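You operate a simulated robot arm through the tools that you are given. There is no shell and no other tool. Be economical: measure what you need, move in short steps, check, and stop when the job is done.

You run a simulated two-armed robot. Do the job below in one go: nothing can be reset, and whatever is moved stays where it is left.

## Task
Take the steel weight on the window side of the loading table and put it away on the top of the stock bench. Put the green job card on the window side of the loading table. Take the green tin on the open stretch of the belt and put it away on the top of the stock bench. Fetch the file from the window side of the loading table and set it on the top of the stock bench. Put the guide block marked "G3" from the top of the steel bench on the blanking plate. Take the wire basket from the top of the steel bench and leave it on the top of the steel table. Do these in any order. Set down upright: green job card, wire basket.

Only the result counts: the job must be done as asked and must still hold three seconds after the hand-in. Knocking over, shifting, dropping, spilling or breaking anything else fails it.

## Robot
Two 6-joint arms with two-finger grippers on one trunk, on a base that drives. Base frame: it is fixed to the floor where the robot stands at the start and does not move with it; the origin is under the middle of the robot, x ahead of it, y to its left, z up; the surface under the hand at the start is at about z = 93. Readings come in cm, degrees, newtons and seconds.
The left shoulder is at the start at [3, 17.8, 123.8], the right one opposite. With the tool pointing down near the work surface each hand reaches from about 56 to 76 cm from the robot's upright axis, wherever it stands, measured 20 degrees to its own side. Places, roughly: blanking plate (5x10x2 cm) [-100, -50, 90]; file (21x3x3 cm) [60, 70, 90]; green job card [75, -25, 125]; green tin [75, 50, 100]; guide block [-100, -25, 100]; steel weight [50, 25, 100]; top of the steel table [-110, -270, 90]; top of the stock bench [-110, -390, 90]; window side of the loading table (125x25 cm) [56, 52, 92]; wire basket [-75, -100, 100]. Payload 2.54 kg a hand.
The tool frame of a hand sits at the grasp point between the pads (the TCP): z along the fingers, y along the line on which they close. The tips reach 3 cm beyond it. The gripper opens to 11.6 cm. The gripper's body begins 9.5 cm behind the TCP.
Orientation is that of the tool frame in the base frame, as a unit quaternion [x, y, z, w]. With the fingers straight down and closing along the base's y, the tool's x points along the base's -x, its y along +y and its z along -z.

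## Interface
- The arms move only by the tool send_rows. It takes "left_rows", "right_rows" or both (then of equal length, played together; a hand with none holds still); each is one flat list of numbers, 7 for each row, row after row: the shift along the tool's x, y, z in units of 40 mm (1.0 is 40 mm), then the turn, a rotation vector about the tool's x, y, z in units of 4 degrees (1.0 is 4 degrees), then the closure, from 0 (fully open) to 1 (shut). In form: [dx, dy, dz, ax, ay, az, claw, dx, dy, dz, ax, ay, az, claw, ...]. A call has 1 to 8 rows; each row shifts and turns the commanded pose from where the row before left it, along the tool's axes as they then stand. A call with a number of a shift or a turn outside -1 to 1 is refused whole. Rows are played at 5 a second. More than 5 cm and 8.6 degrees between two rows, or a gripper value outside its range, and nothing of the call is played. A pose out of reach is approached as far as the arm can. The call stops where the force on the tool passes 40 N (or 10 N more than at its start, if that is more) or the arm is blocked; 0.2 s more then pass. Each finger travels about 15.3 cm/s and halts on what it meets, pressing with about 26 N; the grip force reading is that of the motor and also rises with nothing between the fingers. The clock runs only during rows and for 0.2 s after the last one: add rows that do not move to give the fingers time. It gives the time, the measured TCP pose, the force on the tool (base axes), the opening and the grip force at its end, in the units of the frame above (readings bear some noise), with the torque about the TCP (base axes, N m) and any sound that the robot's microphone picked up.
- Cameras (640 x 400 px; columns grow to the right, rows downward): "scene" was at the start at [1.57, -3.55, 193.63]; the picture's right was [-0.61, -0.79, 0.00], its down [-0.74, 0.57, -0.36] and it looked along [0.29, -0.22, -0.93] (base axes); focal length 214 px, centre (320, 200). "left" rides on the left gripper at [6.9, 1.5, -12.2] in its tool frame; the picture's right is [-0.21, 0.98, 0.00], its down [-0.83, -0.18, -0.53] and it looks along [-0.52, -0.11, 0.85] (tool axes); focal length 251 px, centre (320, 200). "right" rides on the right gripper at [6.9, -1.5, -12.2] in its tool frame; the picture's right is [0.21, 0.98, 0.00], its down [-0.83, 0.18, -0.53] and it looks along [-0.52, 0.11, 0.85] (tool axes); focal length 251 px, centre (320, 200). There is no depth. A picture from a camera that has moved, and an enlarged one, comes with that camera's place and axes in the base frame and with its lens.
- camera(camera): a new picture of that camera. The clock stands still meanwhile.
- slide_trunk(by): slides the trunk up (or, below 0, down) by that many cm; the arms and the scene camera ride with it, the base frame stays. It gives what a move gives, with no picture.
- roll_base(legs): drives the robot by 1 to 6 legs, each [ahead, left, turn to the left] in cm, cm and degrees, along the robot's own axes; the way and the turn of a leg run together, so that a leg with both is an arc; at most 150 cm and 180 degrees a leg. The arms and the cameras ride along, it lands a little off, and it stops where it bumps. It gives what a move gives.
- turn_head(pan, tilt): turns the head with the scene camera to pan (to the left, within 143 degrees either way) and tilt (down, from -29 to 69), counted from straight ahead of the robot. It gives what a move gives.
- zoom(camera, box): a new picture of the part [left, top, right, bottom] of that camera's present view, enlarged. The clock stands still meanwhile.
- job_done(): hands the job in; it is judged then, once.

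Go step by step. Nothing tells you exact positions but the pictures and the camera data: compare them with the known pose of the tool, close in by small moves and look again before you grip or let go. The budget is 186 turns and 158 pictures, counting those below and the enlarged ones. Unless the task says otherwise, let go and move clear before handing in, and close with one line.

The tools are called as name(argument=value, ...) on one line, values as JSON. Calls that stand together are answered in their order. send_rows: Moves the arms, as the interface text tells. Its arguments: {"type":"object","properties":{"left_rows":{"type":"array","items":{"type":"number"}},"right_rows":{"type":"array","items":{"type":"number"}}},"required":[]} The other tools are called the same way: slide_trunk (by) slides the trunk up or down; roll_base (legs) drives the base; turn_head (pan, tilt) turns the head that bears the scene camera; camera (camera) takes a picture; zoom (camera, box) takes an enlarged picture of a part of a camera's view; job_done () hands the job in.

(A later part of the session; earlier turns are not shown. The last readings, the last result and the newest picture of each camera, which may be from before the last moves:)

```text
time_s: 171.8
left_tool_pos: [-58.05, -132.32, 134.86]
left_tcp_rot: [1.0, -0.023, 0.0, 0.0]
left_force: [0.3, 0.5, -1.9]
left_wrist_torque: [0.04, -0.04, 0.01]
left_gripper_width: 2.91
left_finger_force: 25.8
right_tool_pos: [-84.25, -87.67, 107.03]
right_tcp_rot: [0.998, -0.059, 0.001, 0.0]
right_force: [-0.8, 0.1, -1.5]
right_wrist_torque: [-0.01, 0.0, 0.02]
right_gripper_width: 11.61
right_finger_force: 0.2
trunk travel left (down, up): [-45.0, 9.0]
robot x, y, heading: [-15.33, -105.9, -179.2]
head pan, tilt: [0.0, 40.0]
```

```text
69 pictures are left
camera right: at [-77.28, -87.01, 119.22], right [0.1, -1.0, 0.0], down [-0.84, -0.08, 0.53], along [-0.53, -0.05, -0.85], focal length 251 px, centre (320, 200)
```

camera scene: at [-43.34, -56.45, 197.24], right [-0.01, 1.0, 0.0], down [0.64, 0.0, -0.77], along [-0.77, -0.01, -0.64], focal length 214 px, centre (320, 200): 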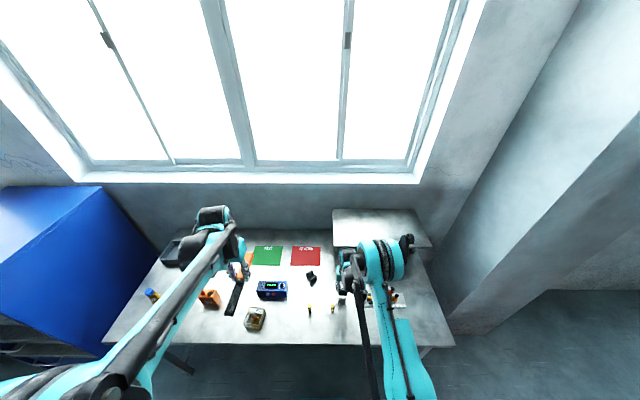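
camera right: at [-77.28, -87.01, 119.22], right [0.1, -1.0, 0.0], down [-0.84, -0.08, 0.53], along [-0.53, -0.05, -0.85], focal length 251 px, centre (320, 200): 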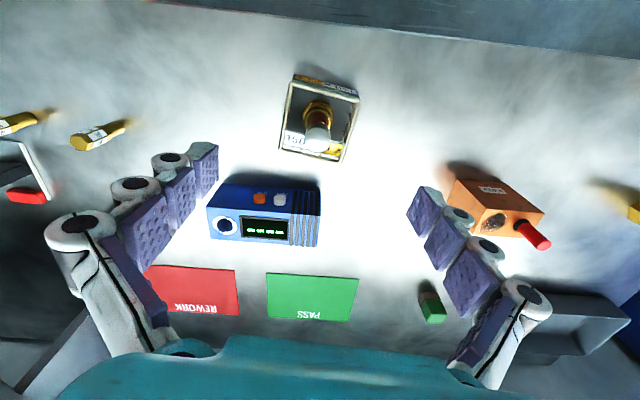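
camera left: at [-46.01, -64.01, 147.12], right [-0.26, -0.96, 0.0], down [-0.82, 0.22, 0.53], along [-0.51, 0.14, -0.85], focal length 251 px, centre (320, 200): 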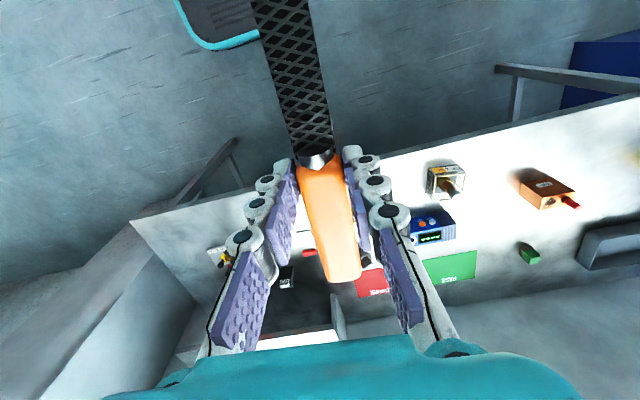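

Basket centre refined to (-83.7,-87.5); orientation matches. I shift 0.5 cm and lower to z≈96.

send_rows(right_rows=[0.13, 0, 0.9, 0, 0, 0, 0, 0, 0, 0.9, 0, 0, 0, 0, 0, 0, 0.8, 0, 0, 0, 0])

camera(camera="right")

```text
time_s: 172.6
left_tool_pos: [-58.18, -132.36, 134.99]
left_tcp_rot: [1.0, -0.023, 0.0, -0.001]
left_force: [-0.2, -0.7, -2.2]
left_wrist_torque: [0.01, -0.06, -0.01]
left_gripper_width: 2.95
left_finger_force: 26.2
right_tool_pos: [-83.74, -87.78, 96.5]
right_tcp_rot: [0.998, -0.058, -0.001, 0.001]
right_force: [0.7, 0.0, -0.8]
right_wrist_torque: [0.03, -0.02, 0.02]
right_gripper_width: 11.6
right_finger_force: 0.0
trunk travel left (down, up): [-45.0, 9.0]
robot x, y, heading: [-15.46, -105.97, -179.2]
head pan, tilt: [0.0, 40.0]
```

```text
68 pictures are left
camera right: at [-76.64, -87.05, 108.82], right [0.1, -1.0, 0.0], down [-0.84, -0.08, 0.53], along [-0.53, -0.05, -0.85], focal length 251 px, centre (320, 200)
```

right: 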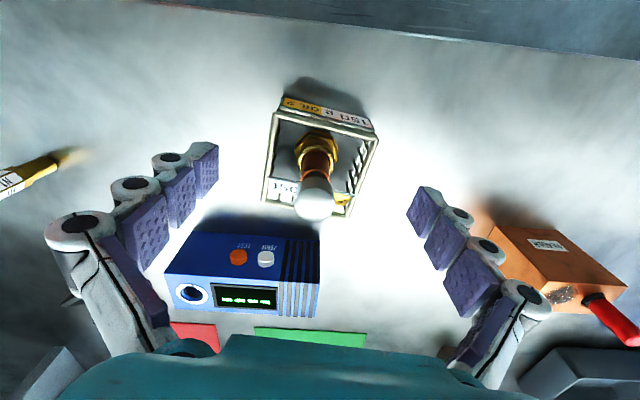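

The rim seems to be nearer z≈93.5. I lower another 2 cm carefully and check.

send_rows(right_rows=[0, 0, 0.3, 0, 0, 0, 0, 0, 0, 0.25, 0, 0, 0, 0])

camera(camera="right")

```text
time_s: 173.2
left_tool_pos: [-58.04, -132.45, 134.92]
left_tcp_rot: [1.0, -0.022, 0.0, 0.0]
left_force: [0.5, -0.6, -2.5]
left_wrist_torque: [-0.01, -0.02, 0.03]
left_gripper_width: 2.92
left_finger_force: 26.0
right_tool_pos: [-83.79, -87.75, 94.59]
right_tcp_rot: [0.998, -0.059, 0.0, 0.0]
right_force: [-0.1, 0.3, -0.7]
right_wrist_torque: [-0.03, 0.0, 0.02]
right_gripper_width: 11.58
right_finger_force: 0.0
trunk travel left (down, up): [-45.0, 9.0]
robot x, y, heading: [-15.28, -106.2, -179.2]
head pan, tilt: [0.0, 40.0]
```

```text
67 pictures are left
camera right: at [-76.7, -87.05, 106.68], right [0.1, -1.0, 0.0], down [-0.84, -0.08, 0.53], along [-0.53, -0.05, -0.85], focal length 251 px, centre (320, 200)
```

right: 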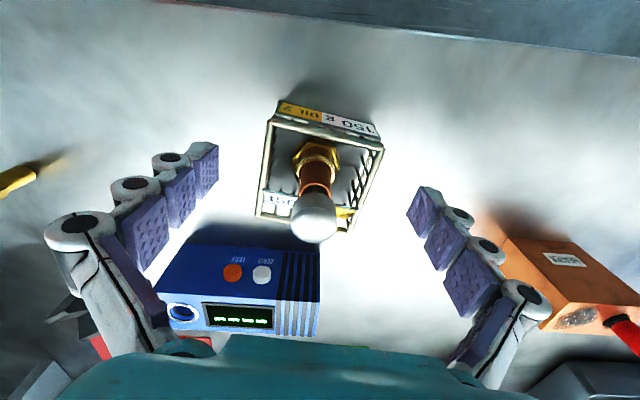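

send_rows(right_rows=[0, 0, 0.15, 0, 0, 0, 0, 0, 0, 0.15, 0, 0, 0, 0])

zoom(camera="right", box=[180, 80, 460, 255])

```text
time_s: 173.8
left_tool_pos: [-58.12, -132.45, 134.91]
left_tcp_rot: [1.0, -0.024, 0.001, 0.0]
left_force: [-0.1, -0.6, -1.2]
left_wrist_torque: [0.0, -0.02, -0.02]
left_gripper_width: 2.92
left_finger_force: 26.6
right_tool_pos: [-83.49, -87.82, 93.55]
right_tcp_rot: [0.998, -0.059, -0.001, 0.0]
right_force: [-0.1, 0.6, 0.1]
right_wrist_torque: [-0.01, 0.02, 0.02]
right_gripper_width: 11.64
right_finger_force: 0.2
right hand out of reach, approached as far as the arm can: row 2
trunk travel left (down, up): [-45.0, 9.0]
robot x, y, heading: [-15.26, -105.83, -179.2]
head pan, tilt: [0.0, 40.0]
```

```text
2.29 times, centred on (320, 168) of right
camera zoom: at [-76.49, -87.05, 105.74], right [0.1, -1.0, 0.0], down [-0.84, -0.08, 0.53], along [-0.53, -0.05, -0.84], focal length 575 px, centre (320, 274)
```

zoom: 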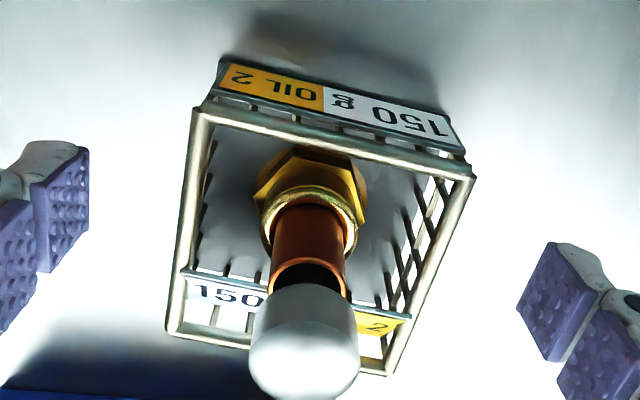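

The fingers already overlap the rim by about 2 cm. I close here gently and check before lifting.

send_rows(right_rows=[0, 0, 0, 0, 0, 0, 0.3, 0, 0, 0, 0, 0, 0, 1, 0, 0, 0, 0, 0, 0, 1, 0, 0, 0, 0, 0, 0, 1])

camera(camera="right")

```text
time_s: 174.8
left_tool_pos: [-57.85, -132.34, 134.96]
left_tcp_rot: [1.0, -0.023, -0.001, 0.0]
left_force: [0.6, 0.0, -2.5]
left_wrist_torque: [0.02, -0.03, -0.01]
left_gripper_width: 2.94
left_finger_force: 25.8
right_tool_pos: [-83.43, -87.78, 93.76]
right_tcp_rot: [0.998, -0.058, -0.001, -0.001]
right_force: [6.4, -1.7, 18.6]
right_wrist_torque: [-0.05, -0.19, -0.01]
right_gripper_width: 0.61
right_finger_force: 25.6
trunk travel left (down, up): [-45.0, 9.0]
robot x, y, heading: [-15.45, -106.4, -179.3]
head pan, tilt: [0.0, 40.0]
```

```text
65 pictures are left
camera right: at [-76.32, -87.1, 105.87], right [0.1, -1.0, 0.0], down [-0.84, -0.08, 0.54], along [-0.53, -0.05, -0.84], focal length 251 px, centre (320, 200)
```

right: 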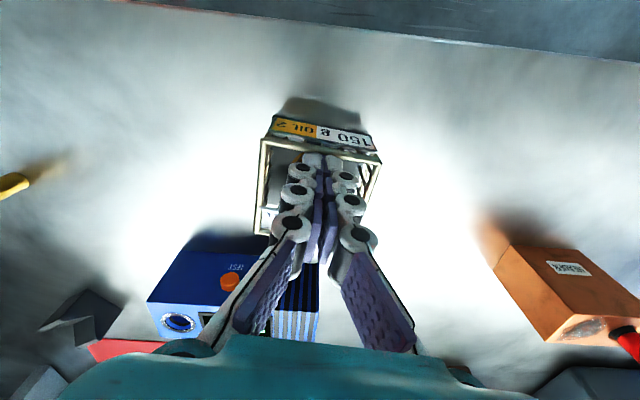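

The fingers closed above the rim, so the basket stands lower than I took it. I reopen at once and look.

send_rows(right_rows=[0, 0, -0.1, 0, 0, 0, 0.8, 0, 0, -0.1, 0, 0, 0, 0.5, 0, 0, -0.1, 0, 0, 0, 0, 0, 0, 0, 0, 0, 0, 0])

camera(camera="right")

```text
time_s: 175.8
left_tool_pos: [-58.07, -132.44, 134.95]
left_tcp_rot: [1.0, -0.022, -0.001, 0.0]
left_force: [0.0, 0.3, -2.1]
left_wrist_torque: [-0.01, -0.04, 0.0]
left_gripper_width: 2.93
left_finger_force: 25.5
right_tool_pos: [-83.61, -87.86, 94.65]
right_tcp_rot: [0.998, -0.058, 0.001, 0.001]
right_force: [-1.0, -0.4, 0.4]
right_wrist_torque: [0.04, -0.06, -0.01]
right_gripper_width: 11.59
right_finger_force: 0.1
trunk travel left (down, up): [-45.0, 9.0]
robot x, y, heading: [-15.63, -106.21, -179.5]
head pan, tilt: [0.0, 40.0]
```

```text
64 pictures are left
camera right: at [-76.57, -87.04, 106.93], right [0.1, -1.0, 0.0], down [-0.84, -0.08, 0.53], along [-0.53, -0.05, -0.85], focal length 251 px, centre (320, 200)
```

right: 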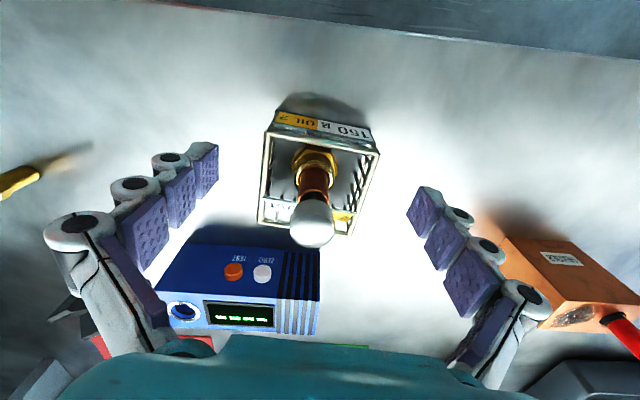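

The rim is really near z≈88.5 and the basket centre near (-86,-88), still upright with its contents. I rise, and drive 8 cm nearer for a lower reach.

send_rows(right_rows=[0, 0, -1, 0, 0, 0, 0, 0, 0, -1, 0, 0, 0, 0, 0, 0, -1, 0, 0, 0, 0, 0.5, 0, -0.5, 0, 0, 0, 0, 1, 0, 0, 0, 0, 0, 0])

roll_base(legs=[[8, 0, 0]])

camera(camera="right")

camera(camera="scene")

```text
time_s: 177.0
left_tool_pos: [-57.94, -132.43, 134.91]
left_tcp_rot: [1.0, -0.023, -0.001, 0.0]
left_force: [0.2, -0.1, -1.5]
left_wrist_torque: [0.0, 0.0, 0.01]
left_gripper_width: 2.95
left_finger_force: 25.6
right_tool_pos: [-77.49, -88.52, 108.95]
right_tcp_rot: [0.998, -0.059, -0.001, -0.001]
right_force: [0.0, -0.1, -0.2]
right_wrist_torque: [0.03, 0.03, 0.04]
right_gripper_width: 11.59
right_finger_force: 0.0
trunk travel left (down, up): [-45.0, 9.0]
robot x, y, heading: [-15.42, -105.85, -179.3]
head pan, tilt: [0.0, 40.0]
```

```text
time_s: 178.0
left_tool_pos: [-66.06, -132.3, 134.84]
left_tcp_rot: [1.0, -0.022, 0.0, 0.0]
left_force: [0.1, 0.8, -1.8]
left_wrist_torque: [-0.01, -0.07, -0.02]
left_gripper_width: 2.95
left_finger_force: 25.9
right_tool_pos: [-85.45, -88.51, 108.68]
right_tcp_rot: [0.998, -0.059, 0.001, 0.0]
right_force: [0.4, 0.1, -0.6]
right_wrist_torque: [-0.01, -0.01, -0.04]
right_gripper_width: 11.6
right_finger_force: 0.1
trunk travel left (down, up): [-45.0, 9.0]
robot x, y, heading: [-23.2, -105.74, -179.3]
head pan, tilt: [0.0, 40.0]
```

```text
63 pictures are left
camera right: at [-78.46, -87.86, 120.95], right [0.1, -1.0, 0.0], down [-0.84, -0.08, 0.53], along [-0.53, -0.05, -0.85], focal length 251 px, centre (320, 200)
```

right: 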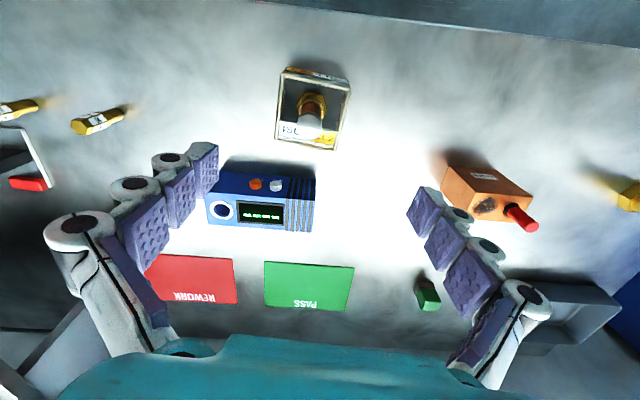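

```text
62 pictures are left
camera scene: at [-28.8, -106.34, 197.24], right [-0.01, 1.0, 0.0], down [0.64, 0.01, -0.77], along [-0.77, -0.01, -0.64], focal length 214 px, centre (320, 200)
```

scene: 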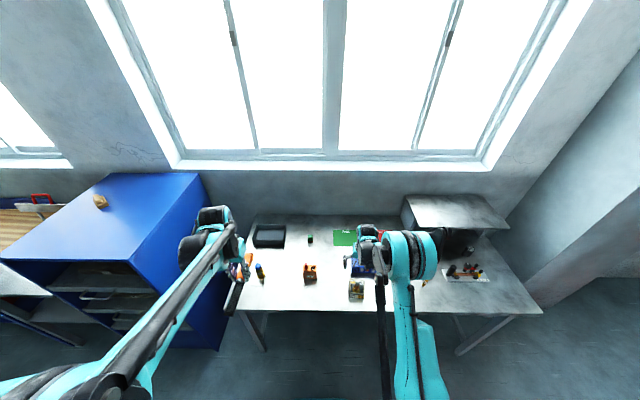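

zoom(camera="scene", box=[308, 260, 404, 320])

zoom(camera="right", box=[240, 50, 400, 150])

```text
6.67 times, centred on (356, 290) of scene
camera zoom: at [-28.8, -106.34, 197.24], right [-0.01, 1.0, 0.0], down [0.64, 0.01, -0.77], along [-0.77, -0.01, -0.64], focal length 1430 px, centre (80, -400)
```

zoom: 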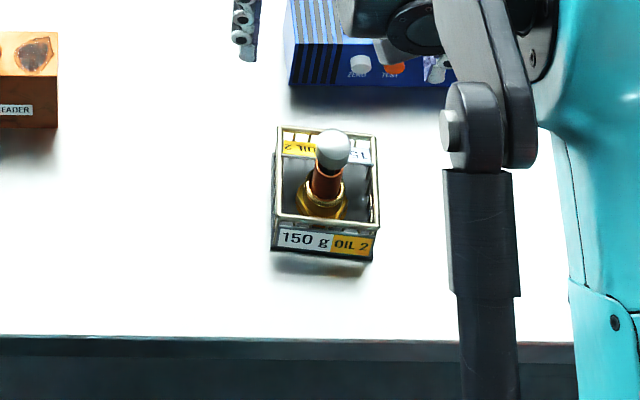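

```text
4.00 times, centred on (320, 100) of right
camera zoom: at [-78.46, -87.86, 120.95], right [0.1, -1.0, 0.0], down [-0.84, -0.08, 0.53], along [-0.53, -0.05, -0.85], focal length 1006 px, centre (320, 600)
```

zoom: 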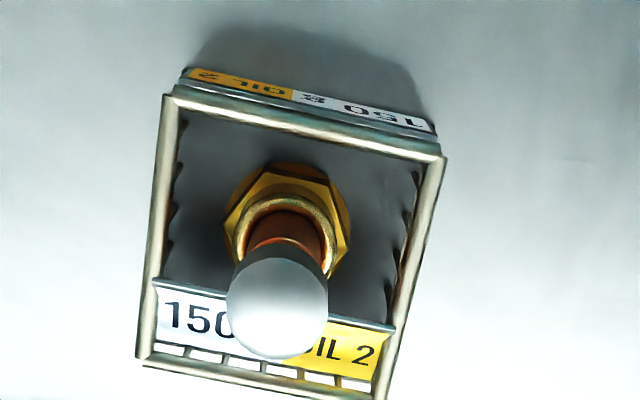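

Triangulating and the ride-up of the fingertips give rim z≈91, centre (-85.8,-87.5), fitting top ≈97.5. I align and lower to z≈91.3.

send_rows(right_rows=[-0.12, -0.24, 0.5, 0, 0, 0, 0, 0, 0, 0.9, 0, 0, 0, 0, 0, 0, 0.9, 0, 0, 0, 0, 0, 0, 0.9, 0, 0, 0, 0])

camera(camera="right")

```text
time_s: 179.0
left_tool_pos: [-65.98, -132.41, 134.9]
left_tcp_rot: [1.0, -0.023, 0.0, 0.0]
left_force: [-0.7, 0.0, -3.0]
left_wrist_torque: [-0.01, -0.06, 0.01]
left_gripper_width: 2.93
left_finger_force: 26.1
right_tool_pos: [-85.9, -87.34, 95.83]
right_tcp_rot: [0.998, -0.059, 0.0, 0.0]
right_force: [-0.5, 0.1, 0.0]
right_wrist_torque: [-0.05, -0.02, 0.02]
right_gripper_width: 11.64
right_finger_force: 0.0
trunk travel left (down, up): [-45.0, 9.0]
robot x, y, heading: [-23.08, -105.56, -179.3]
head pan, tilt: [0.0, 40.0]
```

```text
59 pictures are left
camera right: at [-78.97, -86.68, 108.03], right [0.1, -1.0, 0.0], down [-0.84, -0.08, 0.53], along [-0.53, -0.05, -0.85], focal length 251 px, centre (320, 200)
```

right: 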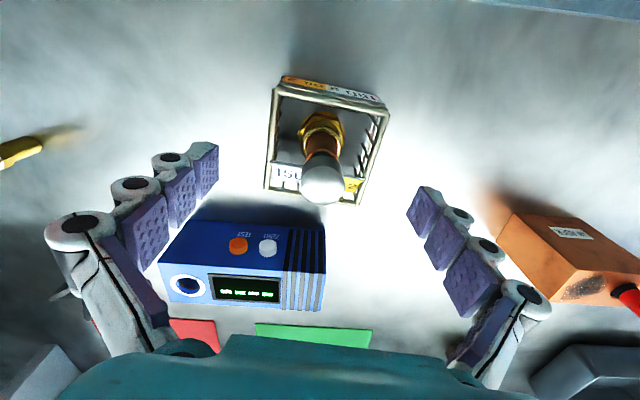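

send_rows(right_rows=[0.08, 0, 0.6, 0, 0, 0, 0, 0, 0, 0.6, 0, 0, 0, 0, 0, 0, 0.2, 0, 0, 0, 0])

camera(camera="right")

zoom(camera="scene", box=[308, 260, 404, 320])

```text
time_s: 179.8
left_tool_pos: [-66.04, -132.43, 134.94]
left_tcp_rot: [1.0, -0.023, 0.0, 0.0]
left_force: [0.1, -0.2, -1.8]
left_wrist_torque: [0.01, -0.01, 0.03]
left_gripper_width: 2.92
left_finger_force: 26.3
right_tool_pos: [-85.46, -87.51, 90.41]
right_tcp_rot: [0.998, -0.059, 0.0, 0.0]
right_force: [-0.2, 0.1, 0.4]
right_wrist_torque: [0.01, -0.04, -0.01]
right_gripper_width: 11.6
right_finger_force: 0.1
trunk travel left (down, up): [-45.0, 9.0]
robot x, y, heading: [-23.2, -106.03, -179.2]
head pan, tilt: [0.0, 40.0]
```

```text
58 pictures are left
camera right: at [-78.5, -86.81, 102.55], right [0.1, -1.0, 0.0], down [-0.84, -0.08, 0.53], along [-0.53, -0.05, -0.85], focal length 251 px, centre (320, 200)
```

right: 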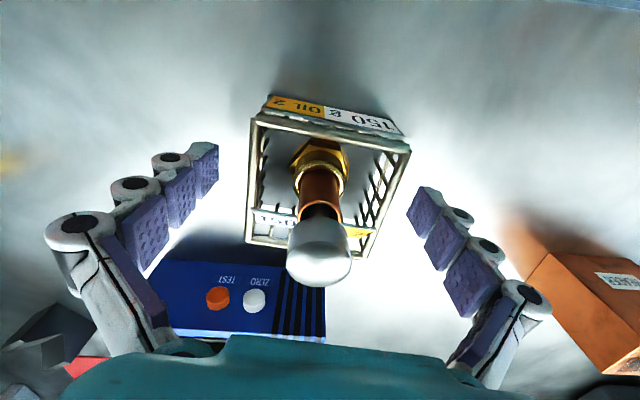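

```text
6.67 times, centred on (356, 290) of scene
camera zoom: at [-28.76, -106.35, 197.25], right [-0.01, 1.0, 0.0], down [0.64, 0.01, -0.77], along [-0.77, -0.01, -0.64], focal length 1430 px, centre (80, -400)
```

zoom: 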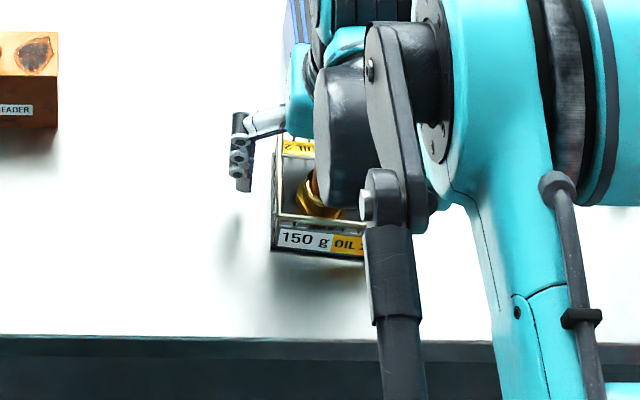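

The rim is at ≈z 89.8 and centred; tips are ~2.3 cm below it. I lower 0.4 cm and close.

send_rows(right_rows=[0, 0, 0.1, 0, 0, 0, 0, 0, 0, 0, 0, 0, 0, 0.2, 0, 0, 0, 0, 0, 0, 0.5, 0, 0, 0, 0, 0, 0, 0.5])

camera(camera="right")

```text
time_s: 180.8
left_tool_pos: [-66.01, -132.31, 134.84]
left_tcp_rot: [1.0, -0.023, 0.0, 0.0]
left_force: [0.4, 0.7, -2.3]
left_wrist_torque: [-0.02, 0.0, -0.02]
left_gripper_width: 2.97
left_finger_force: 26.6
right_tool_pos: [-85.58, -87.54, 89.95]
right_tcp_rot: [0.998, -0.059, 0.0, 0.0]
right_force: [0.4, -0.5, 2.9]
right_wrist_torque: [0.05, 0.0, 0.12]
right_gripper_width: 7.94
right_finger_force: 26.0
trunk travel left (down, up): [-45.0, 9.0]
robot x, y, heading: [-23.22, -106.17, -179.1]
head pan, tilt: [0.0, 40.0]
```

```text
56 pictures are left
camera right: at [-78.46, -86.84, 102.21], right [0.1, -1.0, 0.0], down [-0.84, -0.08, 0.53], along [-0.53, -0.05, -0.85], focal length 251 px, centre (320, 200)
```

right: 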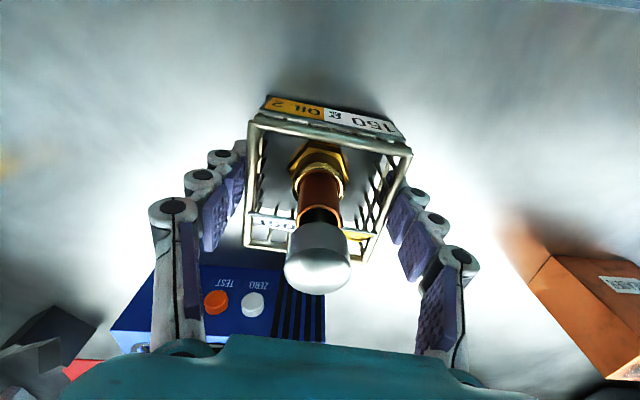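

Gripped at 7.9 cm. I lift gently and check.

send_rows(right_rows=[0, 0, -0.3, 0, 0, 0, 0.5, 0, 0, -0.5, 0, 0, 0, 0.5, 0, 0, -0.7, 0, 0, 0, 0.5])

camera(camera="right")

```text
time_s: 181.6
left_tool_pos: [-66.01, -132.37, 134.97]
left_tcp_rot: [1.0, -0.023, 0.0, 0.0]
left_force: [0.0, -0.7, -1.7]
left_wrist_torque: [0.01, -0.01, -0.01]
left_gripper_width: 2.95
left_finger_force: 25.3
right_tool_pos: [-85.41, -87.71, 96.01]
right_tcp_rot: [0.998, -0.06, -0.001, -0.001]
right_force: [0.1, 0.4, -1.1]
right_wrist_torque: [0.0, -0.02, 0.02]
right_gripper_width: 7.92
right_finger_force: 25.8
trunk travel left (down, up): [-45.0, 9.0]
robot x, y, heading: [-23.71, -105.9, -179.1]
head pan, tilt: [0.0, 40.0]
```

```text
55 pictures are left
camera right: at [-78.45, -86.95, 108.22], right [0.1, -1.0, 0.0], down [-0.84, -0.08, 0.53], along [-0.53, -0.05, -0.85], focal length 251 px, centre (320, 200)
```

right: 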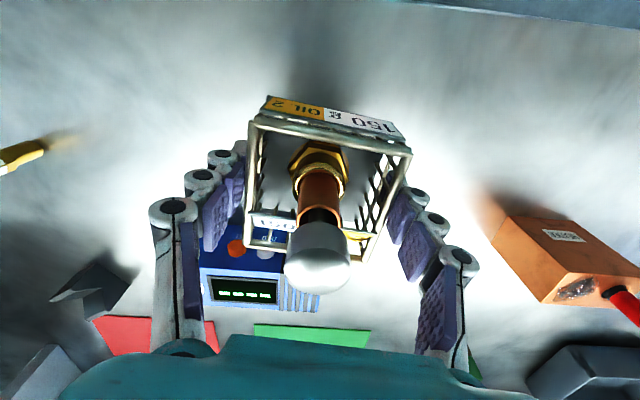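

The basket comes up cleanly. I raise it on up, draw it in, and then drive to the steel table.

send_rows(right_rows=[0, 0, -0.8, 0, 0, 0, 0.5, 0, 0, -0.9, 0, 0, 0, 0.5, 0, 0, -0.9, 0, 0, 0, 0.5, 0, 0, -0.9, 0, 0, 0, 0.5, 0, 0, -0.9, 0, 0, 0, 0.5, 0, 0, -0.9, 0, 0, 0, 0.5, 0, 0, -0.9, 0, 0, 0, 0.5, 0, 0, -0.9, 0, 0, 0, 0.5])

send_rows(right_rows=[0.6, 0, -0.6, 0, 0, 0, 0.5, 0.8, 0, -0.4, 0, 0, 0, 0.5, 0.8, 0, 0, 0, 0, 0, 0.5, 0.8, 0, 0, 0, 0, 0.5, 0.8, 0, 0, 0, 0, 0, 0.5])

roll_base(legs=[[-16, 0, 0], [0, 0, 90], [90, 0, 0], [90, 0, 0]])

camera(camera="right")

```text
time_s: 183.4
left_tool_pos: [-65.87, -132.5, 134.94]
left_tcp_rot: [1.0, -0.023, 0.001, 0.0]
left_force: [0.1, -0.9, -2.2]
left_wrist_torque: [-0.03, 0.04, 0.01]
left_gripper_width: 2.94
left_finger_force: 26.1
right_tool_pos: [-85.35, -87.69, 124.4]
right_tcp_rot: [0.998, -0.06, 0.0, 0.001]
right_force: [-0.7, -0.7, -1.7]
right_wrist_torque: [0.02, 0.04, 0.02]
right_gripper_width: 7.92
right_finger_force: 26.3
trunk travel left (down, up): [-45.0, 9.0]
robot x, y, heading: [-23.48, -106.36, -179.3]
head pan, tilt: [0.0, 40.0]
```

```text
refused: rows must hold 7 numbers for each row
```

```text
time_s: 197.3
left_tool_pos: [21.04, -327.47, 134.89]
left_tcp_rot: [0.722, 0.692, 0.0, 0.0]
left_force: [0.2, 0.2, -2.2]
left_wrist_torque: [0.02, 0.0, -0.02]
left_gripper_width: 2.9
left_finger_force: 26.3
right_tool_pos: [-23.76, -347.07, 124.21]
right_tcp_rot: [0.747, 0.665, 0.001, -0.001]
right_force: [0.1, -0.1, -1.5]
right_wrist_torque: [0.03, 0.02, 0.0]
right_gripper_width: 7.91
right_finger_force: 25.9
trunk travel left (down, up): [-45.0, 9.0]
robot x, y, heading: [-5.15, -284.79, -89.5]
head pan, tilt: [0.0, 40.0]
```

```text
54 pictures are left
camera right: at [-24.46, -339.99, 136.47], right [1.0, 0.1, 0.0], down [0.08, -0.84, 0.53], along [0.05, -0.53, -0.85], focal length 251 px, centre (320, 200)
```

right: 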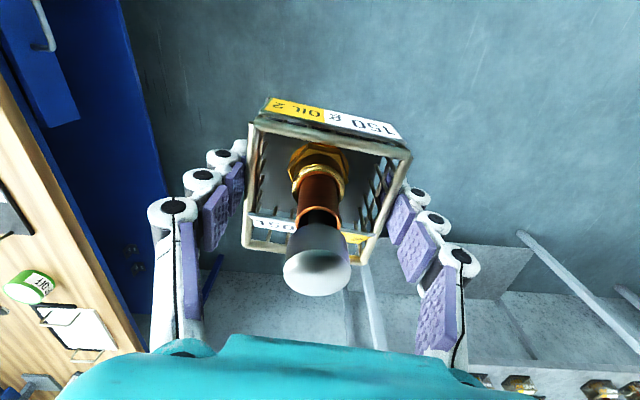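

The basket survived the drive upright. I turn right to face the steel table.

roll_base(legs=[[0, 0, -90]])

turn_head(pan=-10, tilt=45)

camera(camera="scene")

camera(camera="right")

```text
time_s: 201.5
left_tool_pos: [-47.87, -311.21, 134.9]
left_tcp_rot: [1.0, -0.022, 0.0, -0.001]
left_force: [0.8, -0.3, -1.6]
left_wrist_torque: [0.02, -0.02, 0.01]
left_gripper_width: 2.93
left_finger_force: 26.1
right_tool_pos: [-67.64, -266.53, 124.17]
right_tcp_rot: [0.998, -0.058, 0.001, 0.0]
right_force: [0.6, 0.4, -0.8]
right_wrist_torque: [0.02, 0.0, -0.03]
right_gripper_width: 7.92
right_finger_force: 25.9
trunk travel left (down, up): [-45.0, 9.0]
robot x, y, heading: [-5.67, -284.82, -179.2]
head pan, tilt: [0.0, 40.0]
```

```text
time_s: 202.2
left_tool_pos: [-47.93, -311.24, 134.89]
left_tcp_rot: [1.0, -0.022, 0.001, -0.001]
left_force: [0.0, 0.0, -1.6]
left_wrist_torque: [0.01, -0.02, 0.02]
left_gripper_width: 2.93
left_finger_force: 26.2
right_tool_pos: [-67.65, -266.52, 124.24]
right_tcp_rot: [0.998, -0.058, 0.0, 0.0]
right_force: [-0.4, 0.5, -1.2]
right_wrist_torque: [0.01, -0.02, -0.01]
right_gripper_width: 7.92
right_finger_force: 26.2
trunk travel left (down, up): [-45.0, 9.0]
robot x, y, heading: [-5.55, -284.74, -178.9]
head pan, tilt: [-10.0, 45.0]
```

```text
53 pictures are left
camera scene: at [-10.32, -283.64, 196.52], right [0.16, 0.99, 0.0], down [0.7, -0.11, -0.71], along [-0.7, 0.11, -0.71], focal length 214 px, centre (320, 200)
```

scene: 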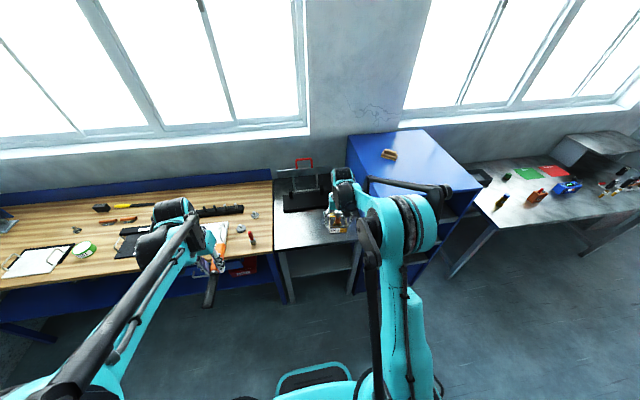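

```text
52 pictures are left
camera right: at [-60.52, -265.74, 136.46], right [0.1, -0.99, 0.0], down [-0.84, -0.08, 0.53], along [-0.53, -0.05, -0.85], focal length 251 px, centre (320, 200)
```

right: 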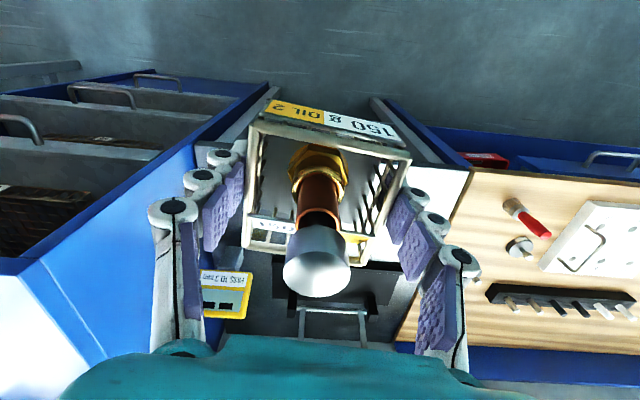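

The steel table spans y≈-302…-248 with its rear part used by a black stand; the front is free. I drive so the basket comes over about (-90,-284).

roll_base(legs=[[22, 17, 0]])

camera(camera="right")

camera(camera="scene")

```text
time_s: 204.2
left_tool_pos: [-69.6, -328.41, 134.91]
left_tcp_rot: [1.0, -0.022, 0.0, 0.0]
left_force: [-0.8, 0.1, -1.9]
left_wrist_torque: [-0.01, 0.0, 0.0]
left_gripper_width: 2.94
left_finger_force: 26.2
right_tool_pos: [-89.18, -283.61, 124.28]
right_tcp_rot: [0.998, -0.058, 0.0, 0.0]
right_force: [0.3, 1.0, -2.1]
right_wrist_torque: [0.0, 0.01, 0.03]
right_gripper_width: 7.93
right_finger_force: 26.0
trunk travel left (down, up): [-45.0, 9.0]
robot x, y, heading: [-27.11, -301.76, -179.1]
head pan, tilt: [-10.0, 45.0]
```

```text
51 pictures are left
camera right: at [-82.13, -282.96, 136.49], right [0.1, -0.99, 0.0], down [-0.84, -0.08, 0.53], along [-0.53, -0.05, -0.85], focal length 251 px, centre (320, 200)
```

right: 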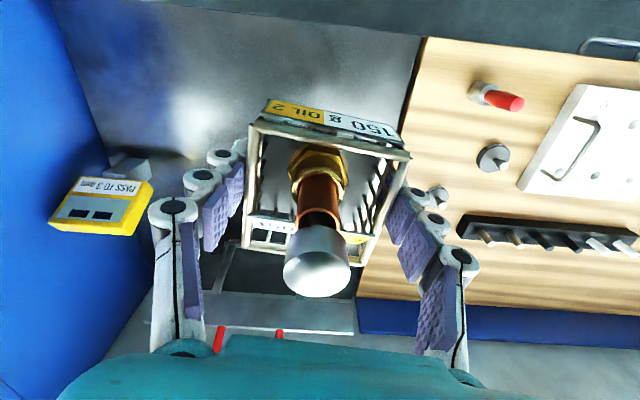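

```text
50 pictures are left
camera scene: at [-31.9, -300.86, 196.52], right [0.16, 0.99, 0.0], down [0.7, -0.11, -0.71], along [-0.7, 0.11, -0.71], focal length 214 px, centre (320, 200)
```

scene: 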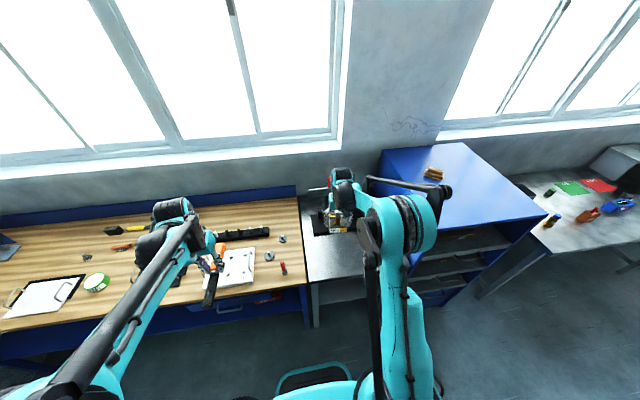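

The spot under the basket is bare steel. I lower it to z≈99.

send_rows(right_rows=[0, -0.5, 0.8, 0, 0, 0, 0.5, 0, 0, 0.9, 0, 0, 0, 0.5, 0, 0, 0.9, 0, 0, 0, 0.5, 0, 0, 0.9, 0, 0, 0, 0.5, 0, 0, 0.9, 0, 0, 0, 0.5, 0, 0, 0.9, 0, 0, 0, 0.5, 0, 0, 0.7, 0, 0, 0, 0.5])

camera(camera="right")

zoom(camera="scene", box=[270, 170, 430, 270])

```text
time_s: 205.8
left_tool_pos: [-69.71, -328.48, 134.93]
left_tcp_rot: [1.0, -0.022, 0.0, 0.0]
left_force: [-0.6, -0.1, -1.7]
left_wrist_torque: [0.01, -0.08, 0.0]
left_gripper_width: 2.93
left_finger_force: 26.2
right_tool_pos: [-89.05, -281.71, 100.11]
right_tcp_rot: [0.998, -0.058, -0.001, 0.001]
right_force: [0.5, 0.3, -0.5]
right_wrist_torque: [0.0, 0.01, 0.01]
right_gripper_width: 7.95
right_finger_force: 25.8
trunk travel left (down, up): [-45.0, 9.0]
robot x, y, heading: [-26.79, -302.09, -179.2]
head pan, tilt: [-10.0, 45.0]
```

```text
49 pictures are left
camera right: at [-81.99, -281.04, 112.35], right [0.1, -0.99, 0.0], down [-0.84, -0.08, 0.53], along [-0.53, -0.05, -0.85], focal length 251 px, centre (320, 200)
```

right: 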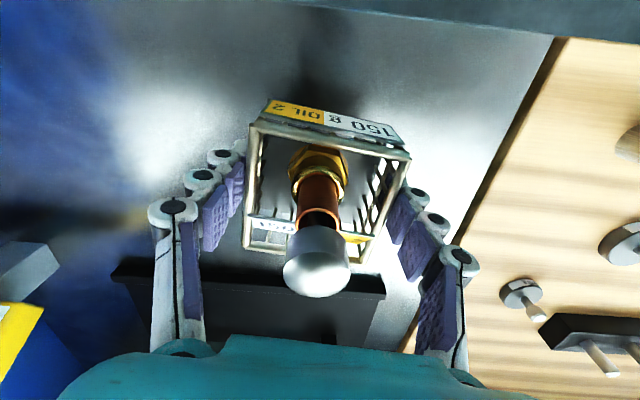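

```text
4.00 times, centred on (350, 220) of scene
camera zoom: at [-32.07, -300.88, 196.51], right [0.16, 0.99, 0.0], down [0.7, -0.11, -0.71], along [-0.7, 0.11, -0.71], focal length 858 px, centre (200, 120)
```

zoom: 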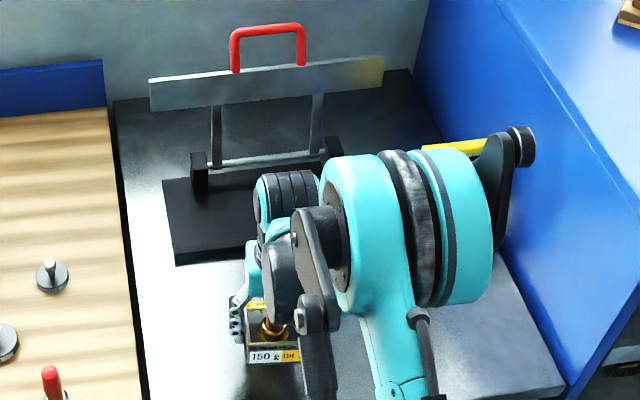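

The way down is clear. I lower in small steps to contact.

send_rows(right_rows=[0, 0, 0.4, 0, 0, 0, 0.5, 0, 0, 0.4, 0, 0, 0, 0.5, 0, 0, 0.2, 0, 0, 0, 0.5])

send_rows(right_rows=[0, 0, 0.1, 0, 0, 0, 0.5, 0, 0, 0.1, 0, 0, 0, 0.5])

```text
time_s: 206.6
left_tool_pos: [-69.67, -328.47, 134.75]
left_tcp_rot: [1.0, -0.021, 0.0, 0.0]
left_force: [0.6, 0.6, -1.3]
left_wrist_torque: [-0.01, 0.01, 0.0]
left_gripper_width: 2.93
left_finger_force: 25.7
right_tool_pos: [-89.07, -281.79, 96.22]
right_tcp_rot: [0.998, -0.058, 0.0, 0.0]
right_force: [-0.3, -0.5, -1.9]
right_wrist_torque: [0.0, 0.0, -0.01]
right_gripper_width: 7.93
right_finger_force: 26.2
trunk travel left (down, up): [-45.0, 9.0]
robot x, y, heading: [-26.98, -302.19, -179.2]
head pan, tilt: [-10.0, 45.0]
```

```text
time_s: 207.2
left_tool_pos: [-69.57, -328.45, 135.02]
left_tcp_rot: [1.0, -0.022, 0.001, 0.0]
left_force: [-0.1, -0.1, -2.6]
left_wrist_torque: [0.02, 0.0, 0.02]
left_gripper_width: 2.95
left_finger_force: 26.0
right_tool_pos: [-88.98, -281.66, 95.47]
right_tcp_rot: [0.998, -0.058, 0.0, 0.0]
right_force: [-0.3, -0.2, -1.5]
right_wrist_torque: [-0.01, -0.04, 0.03]
right_gripper_width: 7.92
right_finger_force: 26.0
trunk travel left (down, up): [-45.0, 9.0]
robot x, y, heading: [-27.05, -302.28, -179.3]
head pan, tilt: [-10.0, 45.0]
```

send_rows(right_rows=[0, 0, 0.1, 0, 0, 0, 0.5, 0, 0, 0.1, 0, 0, 0, 0.5])

send_rows(right_rows=[0, 0, 0.08, 0, 0, 0, 0.5, 0, 0, 0.08, 0, 0, 0, 0.5])

camera(camera="right")

```text
time_s: 207.8
left_tool_pos: [-69.62, -328.53, 134.83]
left_tcp_rot: [1.0, -0.022, 0.0, -0.001]
left_force: [0.9, 0.2, -1.8]
left_wrist_torque: [0.0, -0.04, -0.01]
left_gripper_width: 2.95
left_finger_force: 25.8
right_tool_pos: [-88.9, -281.63, 94.7]
right_tcp_rot: [0.998, -0.058, -0.001, 0.0]
right_force: [-1.4, 0.5, -1.9]
right_wrist_torque: [0.04, -0.02, -0.02]
right_gripper_width: 7.91
right_finger_force: 26.1
trunk travel left (down, up): [-45.0, 9.0]
robot x, y, heading: [-27.35, -301.85, -179.2]
head pan, tilt: [-10.0, 45.0]
```

```text
time_s: 208.4
left_tool_pos: [-69.59, -328.61, 134.91]
left_tcp_rot: [1.0, -0.022, 0.0, 0.0]
left_force: [-0.4, -0.3, -2.1]
left_wrist_torque: [-0.02, -0.02, -0.01]
left_gripper_width: 2.95
left_finger_force: 26.6
right_tool_pos: [-89.02, -281.69, 94.1]
right_tcp_rot: [0.998, -0.058, 0.001, -0.001]
right_force: [0.2, -0.1, -0.3]
right_wrist_torque: [-0.02, 0.0, 0.0]
right_gripper_width: 7.93
right_finger_force: 26.1
trunk travel left (down, up): [-45.0, 9.0]
robot x, y, heading: [-27.38, -301.86, -179.0]
head pan, tilt: [-10.0, 45.0]
```

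```text
47 pictures are left
camera right: at [-81.95, -281.0, 106.23], right [0.1, -0.99, 0.0], down [-0.84, -0.08, 0.53], along [-0.53, -0.05, -0.85], focal length 251 px, centre (320, 200)
```

right: 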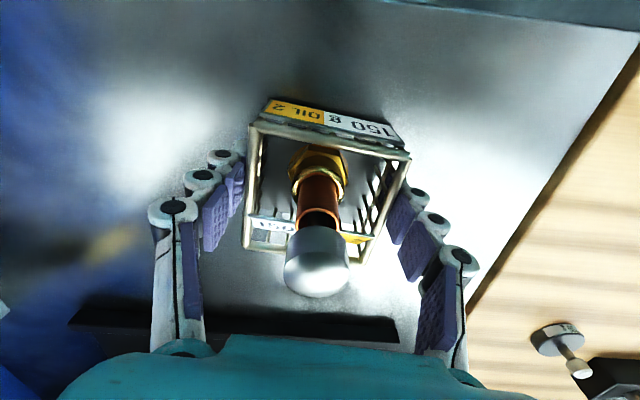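

Not yet touching; I continue with small steps.

send_rows(right_rows=[0, 0, 0.1, 0, 0, 0, 0.5, 0, 0, 0.1, 0, 0, 0, 0.5])

send_rows(right_rows=[0, 0, 0.1, 0, 0, 0, 0.5])

```text
time_s: 209.0
left_tool_pos: [-69.56, -328.61, 134.88]
left_tcp_rot: [1.0, -0.021, 0.0, 0.0]
left_force: [-0.2, 0.2, -2.5]
left_wrist_torque: [0.0, 0.03, 0.0]
left_gripper_width: 2.91
left_finger_force: 26.6
right_tool_pos: [-88.88, -281.8, 93.43]
right_tcp_rot: [0.998, -0.059, 0.0, -0.001]
right_force: [-0.6, 0.0, 14.4]
right_wrist_torque: [-0.07, -0.3, 0.01]
right_gripper_width: 7.96
right_finger_force: 26.1
trunk travel left (down, up): [-45.0, 9.0]
robot x, y, heading: [-26.82, -302.36, -179.1]
head pan, tilt: [-10.0, 45.0]
```

```text
time_s: 209.4
left_tool_pos: [-69.43, -328.5, 135.05]
left_tcp_rot: [1.0, -0.022, -0.001, 0.0]
left_force: [-0.7, -0.4, -2.2]
left_wrist_torque: [0.04, -0.07, 0.0]
left_gripper_width: 2.93
left_finger_force: 26.1
right_tool_pos: [-88.89, -281.74, 92.87]
right_tcp_rot: [0.998, -0.058, -0.001, -0.001]
right_force: [-0.1, 0.0, 16.0]
right_wrist_torque: [0.0, -0.03, 0.05]
right_gripper_width: 7.97
right_finger_force: 25.4
trunk travel left (down, up): [-45.0, 9.0]
robot x, y, heading: [-27.36, -302.29, -179.4]
head pan, tilt: [-10.0, 45.0]
```

The basket rests on the table. I open and rise straight up.

send_rows(right_rows=[0, 0, -0.05, 0, 0, 0, 0.25, 0, 0, 0, 0, 0, 0, 0, 0, 0, 0, 0, 0, 0, 0, 0, 0, -0.4, 0, 0, 0, 0, 0, 0, -1, 0, 0, 0, 0, 0, 0, -1, 0, 0, 0, 0, 0, 0, -1, 0, 0, 0, 0, 0, 0, -1, 0, 0, 0, 0])

camera(camera="right")

```text
time_s: 211.2
left_tool_pos: [-69.52, -328.61, 135.03]
left_tcp_rot: [1.0, -0.021, 0.0, 0.0]
left_force: [0.4, -0.4, -1.7]
left_wrist_torque: [-0.02, -0.01, 0.02]
left_gripper_width: 2.92
left_finger_force: 25.9
right_tool_pos: [-88.88, -281.74, 110.73]
right_tcp_rot: [0.998, -0.059, 0.0, -0.001]
right_force: [-0.5, -0.1, 0.6]
right_wrist_torque: [0.05, 0.03, 0.02]
right_gripper_width: 11.58
right_finger_force: 0.0
trunk travel left (down, up): [-45.0, 9.0]
robot x, y, heading: [-26.91, -301.88, -179.2]
head pan, tilt: [-10.0, 45.0]
```

```text
46 pictures are left
camera right: at [-81.83, -281.07, 122.87], right [0.1, -0.99, 0.0], down [-0.84, -0.08, 0.53], along [-0.53, -0.05, -0.85], focal length 251 px, centre (320, 200)
```

right: 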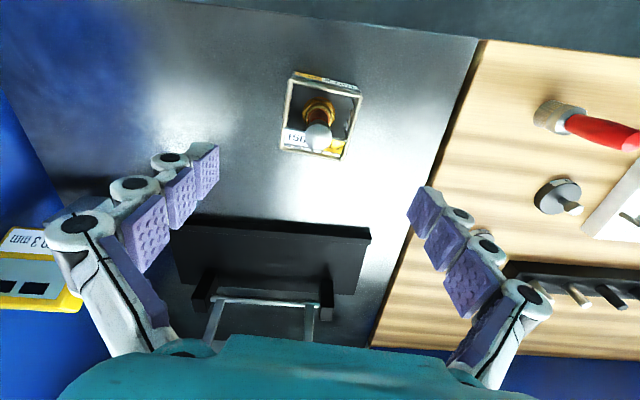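

The basket stands upright on the steel table. I withdraw the right hand and drive left to place the file between tray and tin on the stock bench.

send_rows(right_rows=[0, 0, -1, 0, 0, 0, 0, 0.3, 0, -1, 0, 0, 0, 0, 0.6, 0, -1, 0, 0, 0, 0, 0.7, 0, -1, 0, 0, 0, 0, 0.7, 0, -1, 0, 0, 0, 0, 0.7, 0, -1, 0, 0, 0, 0, 0.8, 0, -0.5, 0, 0, 0, 0])

roll_base(legs=[[6, 67, 0]])

camera(camera="left")

camera(camera="right")

```text
time_s: 212.8
left_tool_pos: [-69.36, -328.43, 135.01]
left_tcp_rot: [1.0, -0.022, -0.001, 0.0]
left_force: [1.1, -0.6, -1.5]
left_wrist_torque: [-0.04, -0.02, 0.03]
left_gripper_width: 2.94
left_finger_force: 26.3
right_tool_pos: [-73.54, -283.63, 136.83]
right_tcp_rot: [0.998, -0.058, 0.0, 0.0]
right_force: [0.3, -0.1, -0.1]
right_wrist_torque: [0.01, 0.07, 0.0]
right_gripper_width: 11.61
right_finger_force: 0.1
trunk travel left (down, up): [-45.0, 9.0]
robot x, y, heading: [-26.71, -302.07, -179.0]
head pan, tilt: [-10.0, 45.0]
```

```text
time_s: 216.5
left_tool_pos: [-74.54, -395.32, 134.97]
left_tcp_rot: [1.0, -0.02, 0.0, -0.001]
left_force: [0.3, 0.5, -3.5]
left_wrist_torque: [0.01, -0.03, -0.04]
left_gripper_width: 2.94
left_finger_force: 25.9
right_tool_pos: [-79.09, -350.27, 136.56]
right_tcp_rot: [0.998, -0.056, 0.0, 0.0]
right_force: [0.1, -0.3, -0.3]
right_wrist_torque: [0.02, 0.05, 0.03]
right_gripper_width: 11.59
right_finger_force: 0.1
trunk travel left (down, up): [-45.0, 9.0]
robot x, y, heading: [-32.14, -368.85, -179.0]
head pan, tilt: [-10.0, 45.0]
```

```text
45 pictures are left
camera left: at [-67.8, -397.1, 147.13], right [-0.25, -0.97, 0.0], down [-0.82, 0.21, 0.53], along [-0.52, 0.14, -0.85], focal length 251 px, centre (320, 200)
```

left: 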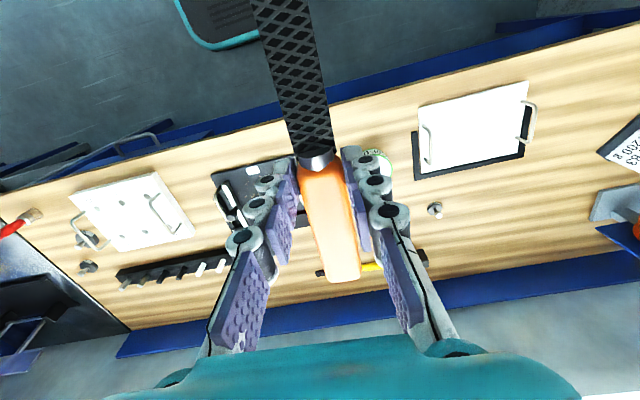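

```text
44 pictures are left
camera right: at [-71.96, -349.61, 148.83], right [0.1, -0.99, 0.0], down [-0.84, -0.09, 0.53], along [-0.53, -0.05, -0.85], focal length 251 px, centre (320, 200)
```

right: 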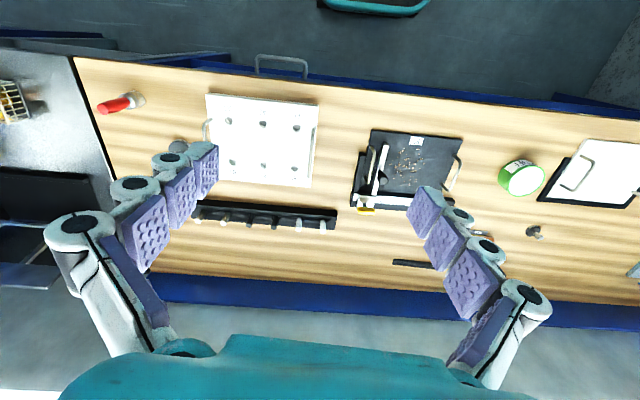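

The gap between tray handle (-386.5) and tin (-398) is 11.5 cm wide; I take the file over (-96,-392.2), part way down.

send_rows(left_rows=[-0.9, -0.093, 0.6, 0, 0, 0, 1, -0.9, -0.093, 0.6, 0, 0, 0, 1, -0.9, -0.093, 0.6, 0, 0, 0, 1, -0.9, -0.093, 0.6, 0, 0, 0, 1, -0.9, -0.093, 0.6, 0, 0, 0, 1, -0.9, -0.093, 0.6, 0, 0, 0, 1])

camera(camera="left")

camera(camera="scene")

```text
time_s: 217.9
left_tool_pos: [-96.37, -392.37, 120.36]
left_tcp_rot: [1.0, -0.021, 0.001, 0.0]
left_force: [-0.6, -0.4, -3.2]
left_wrist_torque: [-0.01, -0.07, 0.0]
left_gripper_width: 2.92
left_finger_force: 25.9
right_tool_pos: [-79.26, -350.34, 136.56]
right_tcp_rot: [0.998, -0.057, 0.001, -0.001]
right_force: [-0.4, 0.2, -0.6]
right_wrist_torque: [0.03, -0.08, 0.03]
right_gripper_width: 11.6
right_finger_force: 0.2
trunk travel left (down, up): [-45.0, 9.0]
robot x, y, heading: [-32.42, -369.03, -179.0]
head pan, tilt: [-10.0, 45.0]
```

```text
43 pictures are left
camera left: at [-89.6, -394.13, 132.62], right [-0.25, -0.97, 0.0], down [-0.82, 0.21, 0.53], along [-0.51, 0.14, -0.85], focal length 251 px, centre (320, 200)
```

left: 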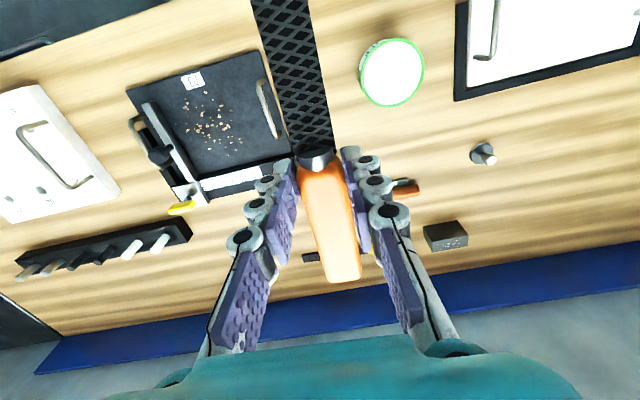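

```text
42 pictures are left
camera scene: at [-37.34, -367.65, 196.5], right [0.16, 0.99, 0.0], down [0.7, -0.11, -0.71], along [-0.7, 0.11, -0.71], focal length 214 px, centre (320, 200)
```

scene: 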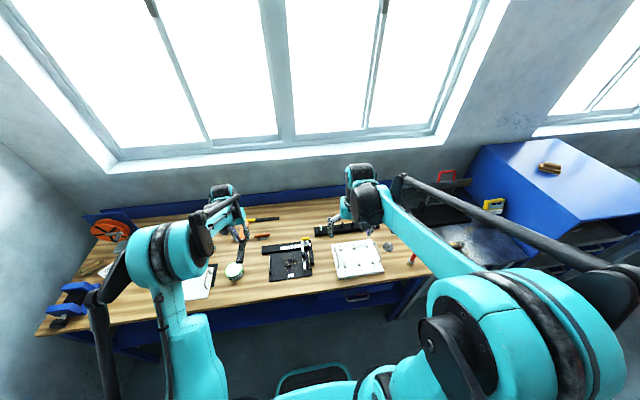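

The landing strip is free on both sides. I lower to about z=96.

send_rows(left_rows=[0.1, 0, 0.9, 0, 0, 0, 1, 0, 0, 0.9, 0, 0, 0, 1, 0, 0, 0.9, 0, 0, 0, 1, 0, 0, 0.9, 0, 0, 0, 1, 0, 0, 0.9, 0, 0, 0, 1, 0, 0, 0.9, 0, 0, 0, 1, 0, 0, 0.6, 0, 0, 0, 1])

camera(camera="left")

```text
time_s: 219.5
left_tool_pos: [-95.65, -392.37, 96.44]
left_tcp_rot: [1.0, -0.02, 0.0, 0.0]
left_force: [0.3, -0.1, -2.2]
left_wrist_torque: [0.0, -0.01, 0.0]
left_gripper_width: 2.93
left_finger_force: 25.7
right_tool_pos: [-79.09, -350.44, 136.56]
right_tcp_rot: [0.998, -0.056, 0.0, -0.001]
right_force: [-0.6, 0.4, 0.4]
right_wrist_torque: [-0.04, -0.02, -0.02]
right_gripper_width: 11.62
right_finger_force: 0.0
trunk travel left (down, up): [-45.0, 9.0]
robot x, y, heading: [-32.23, -368.77, -178.9]
head pan, tilt: [-10.0, 45.0]
```

```text
41 pictures are left
camera left: at [-88.92, -394.15, 108.65], right [-0.25, -0.97, 0.0], down [-0.82, 0.21, 0.53], along [-0.52, 0.14, -0.85], focal length 251 px, centre (320, 200)
```

left: 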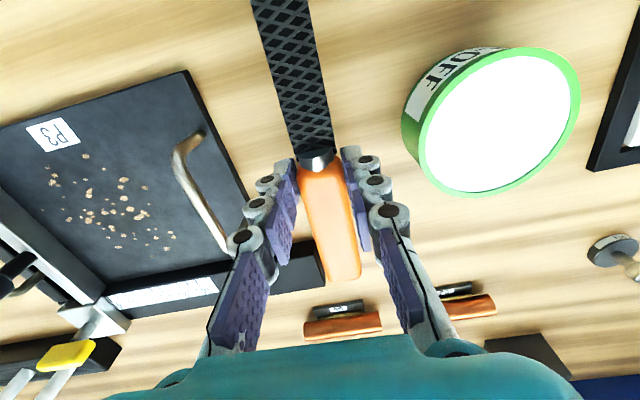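

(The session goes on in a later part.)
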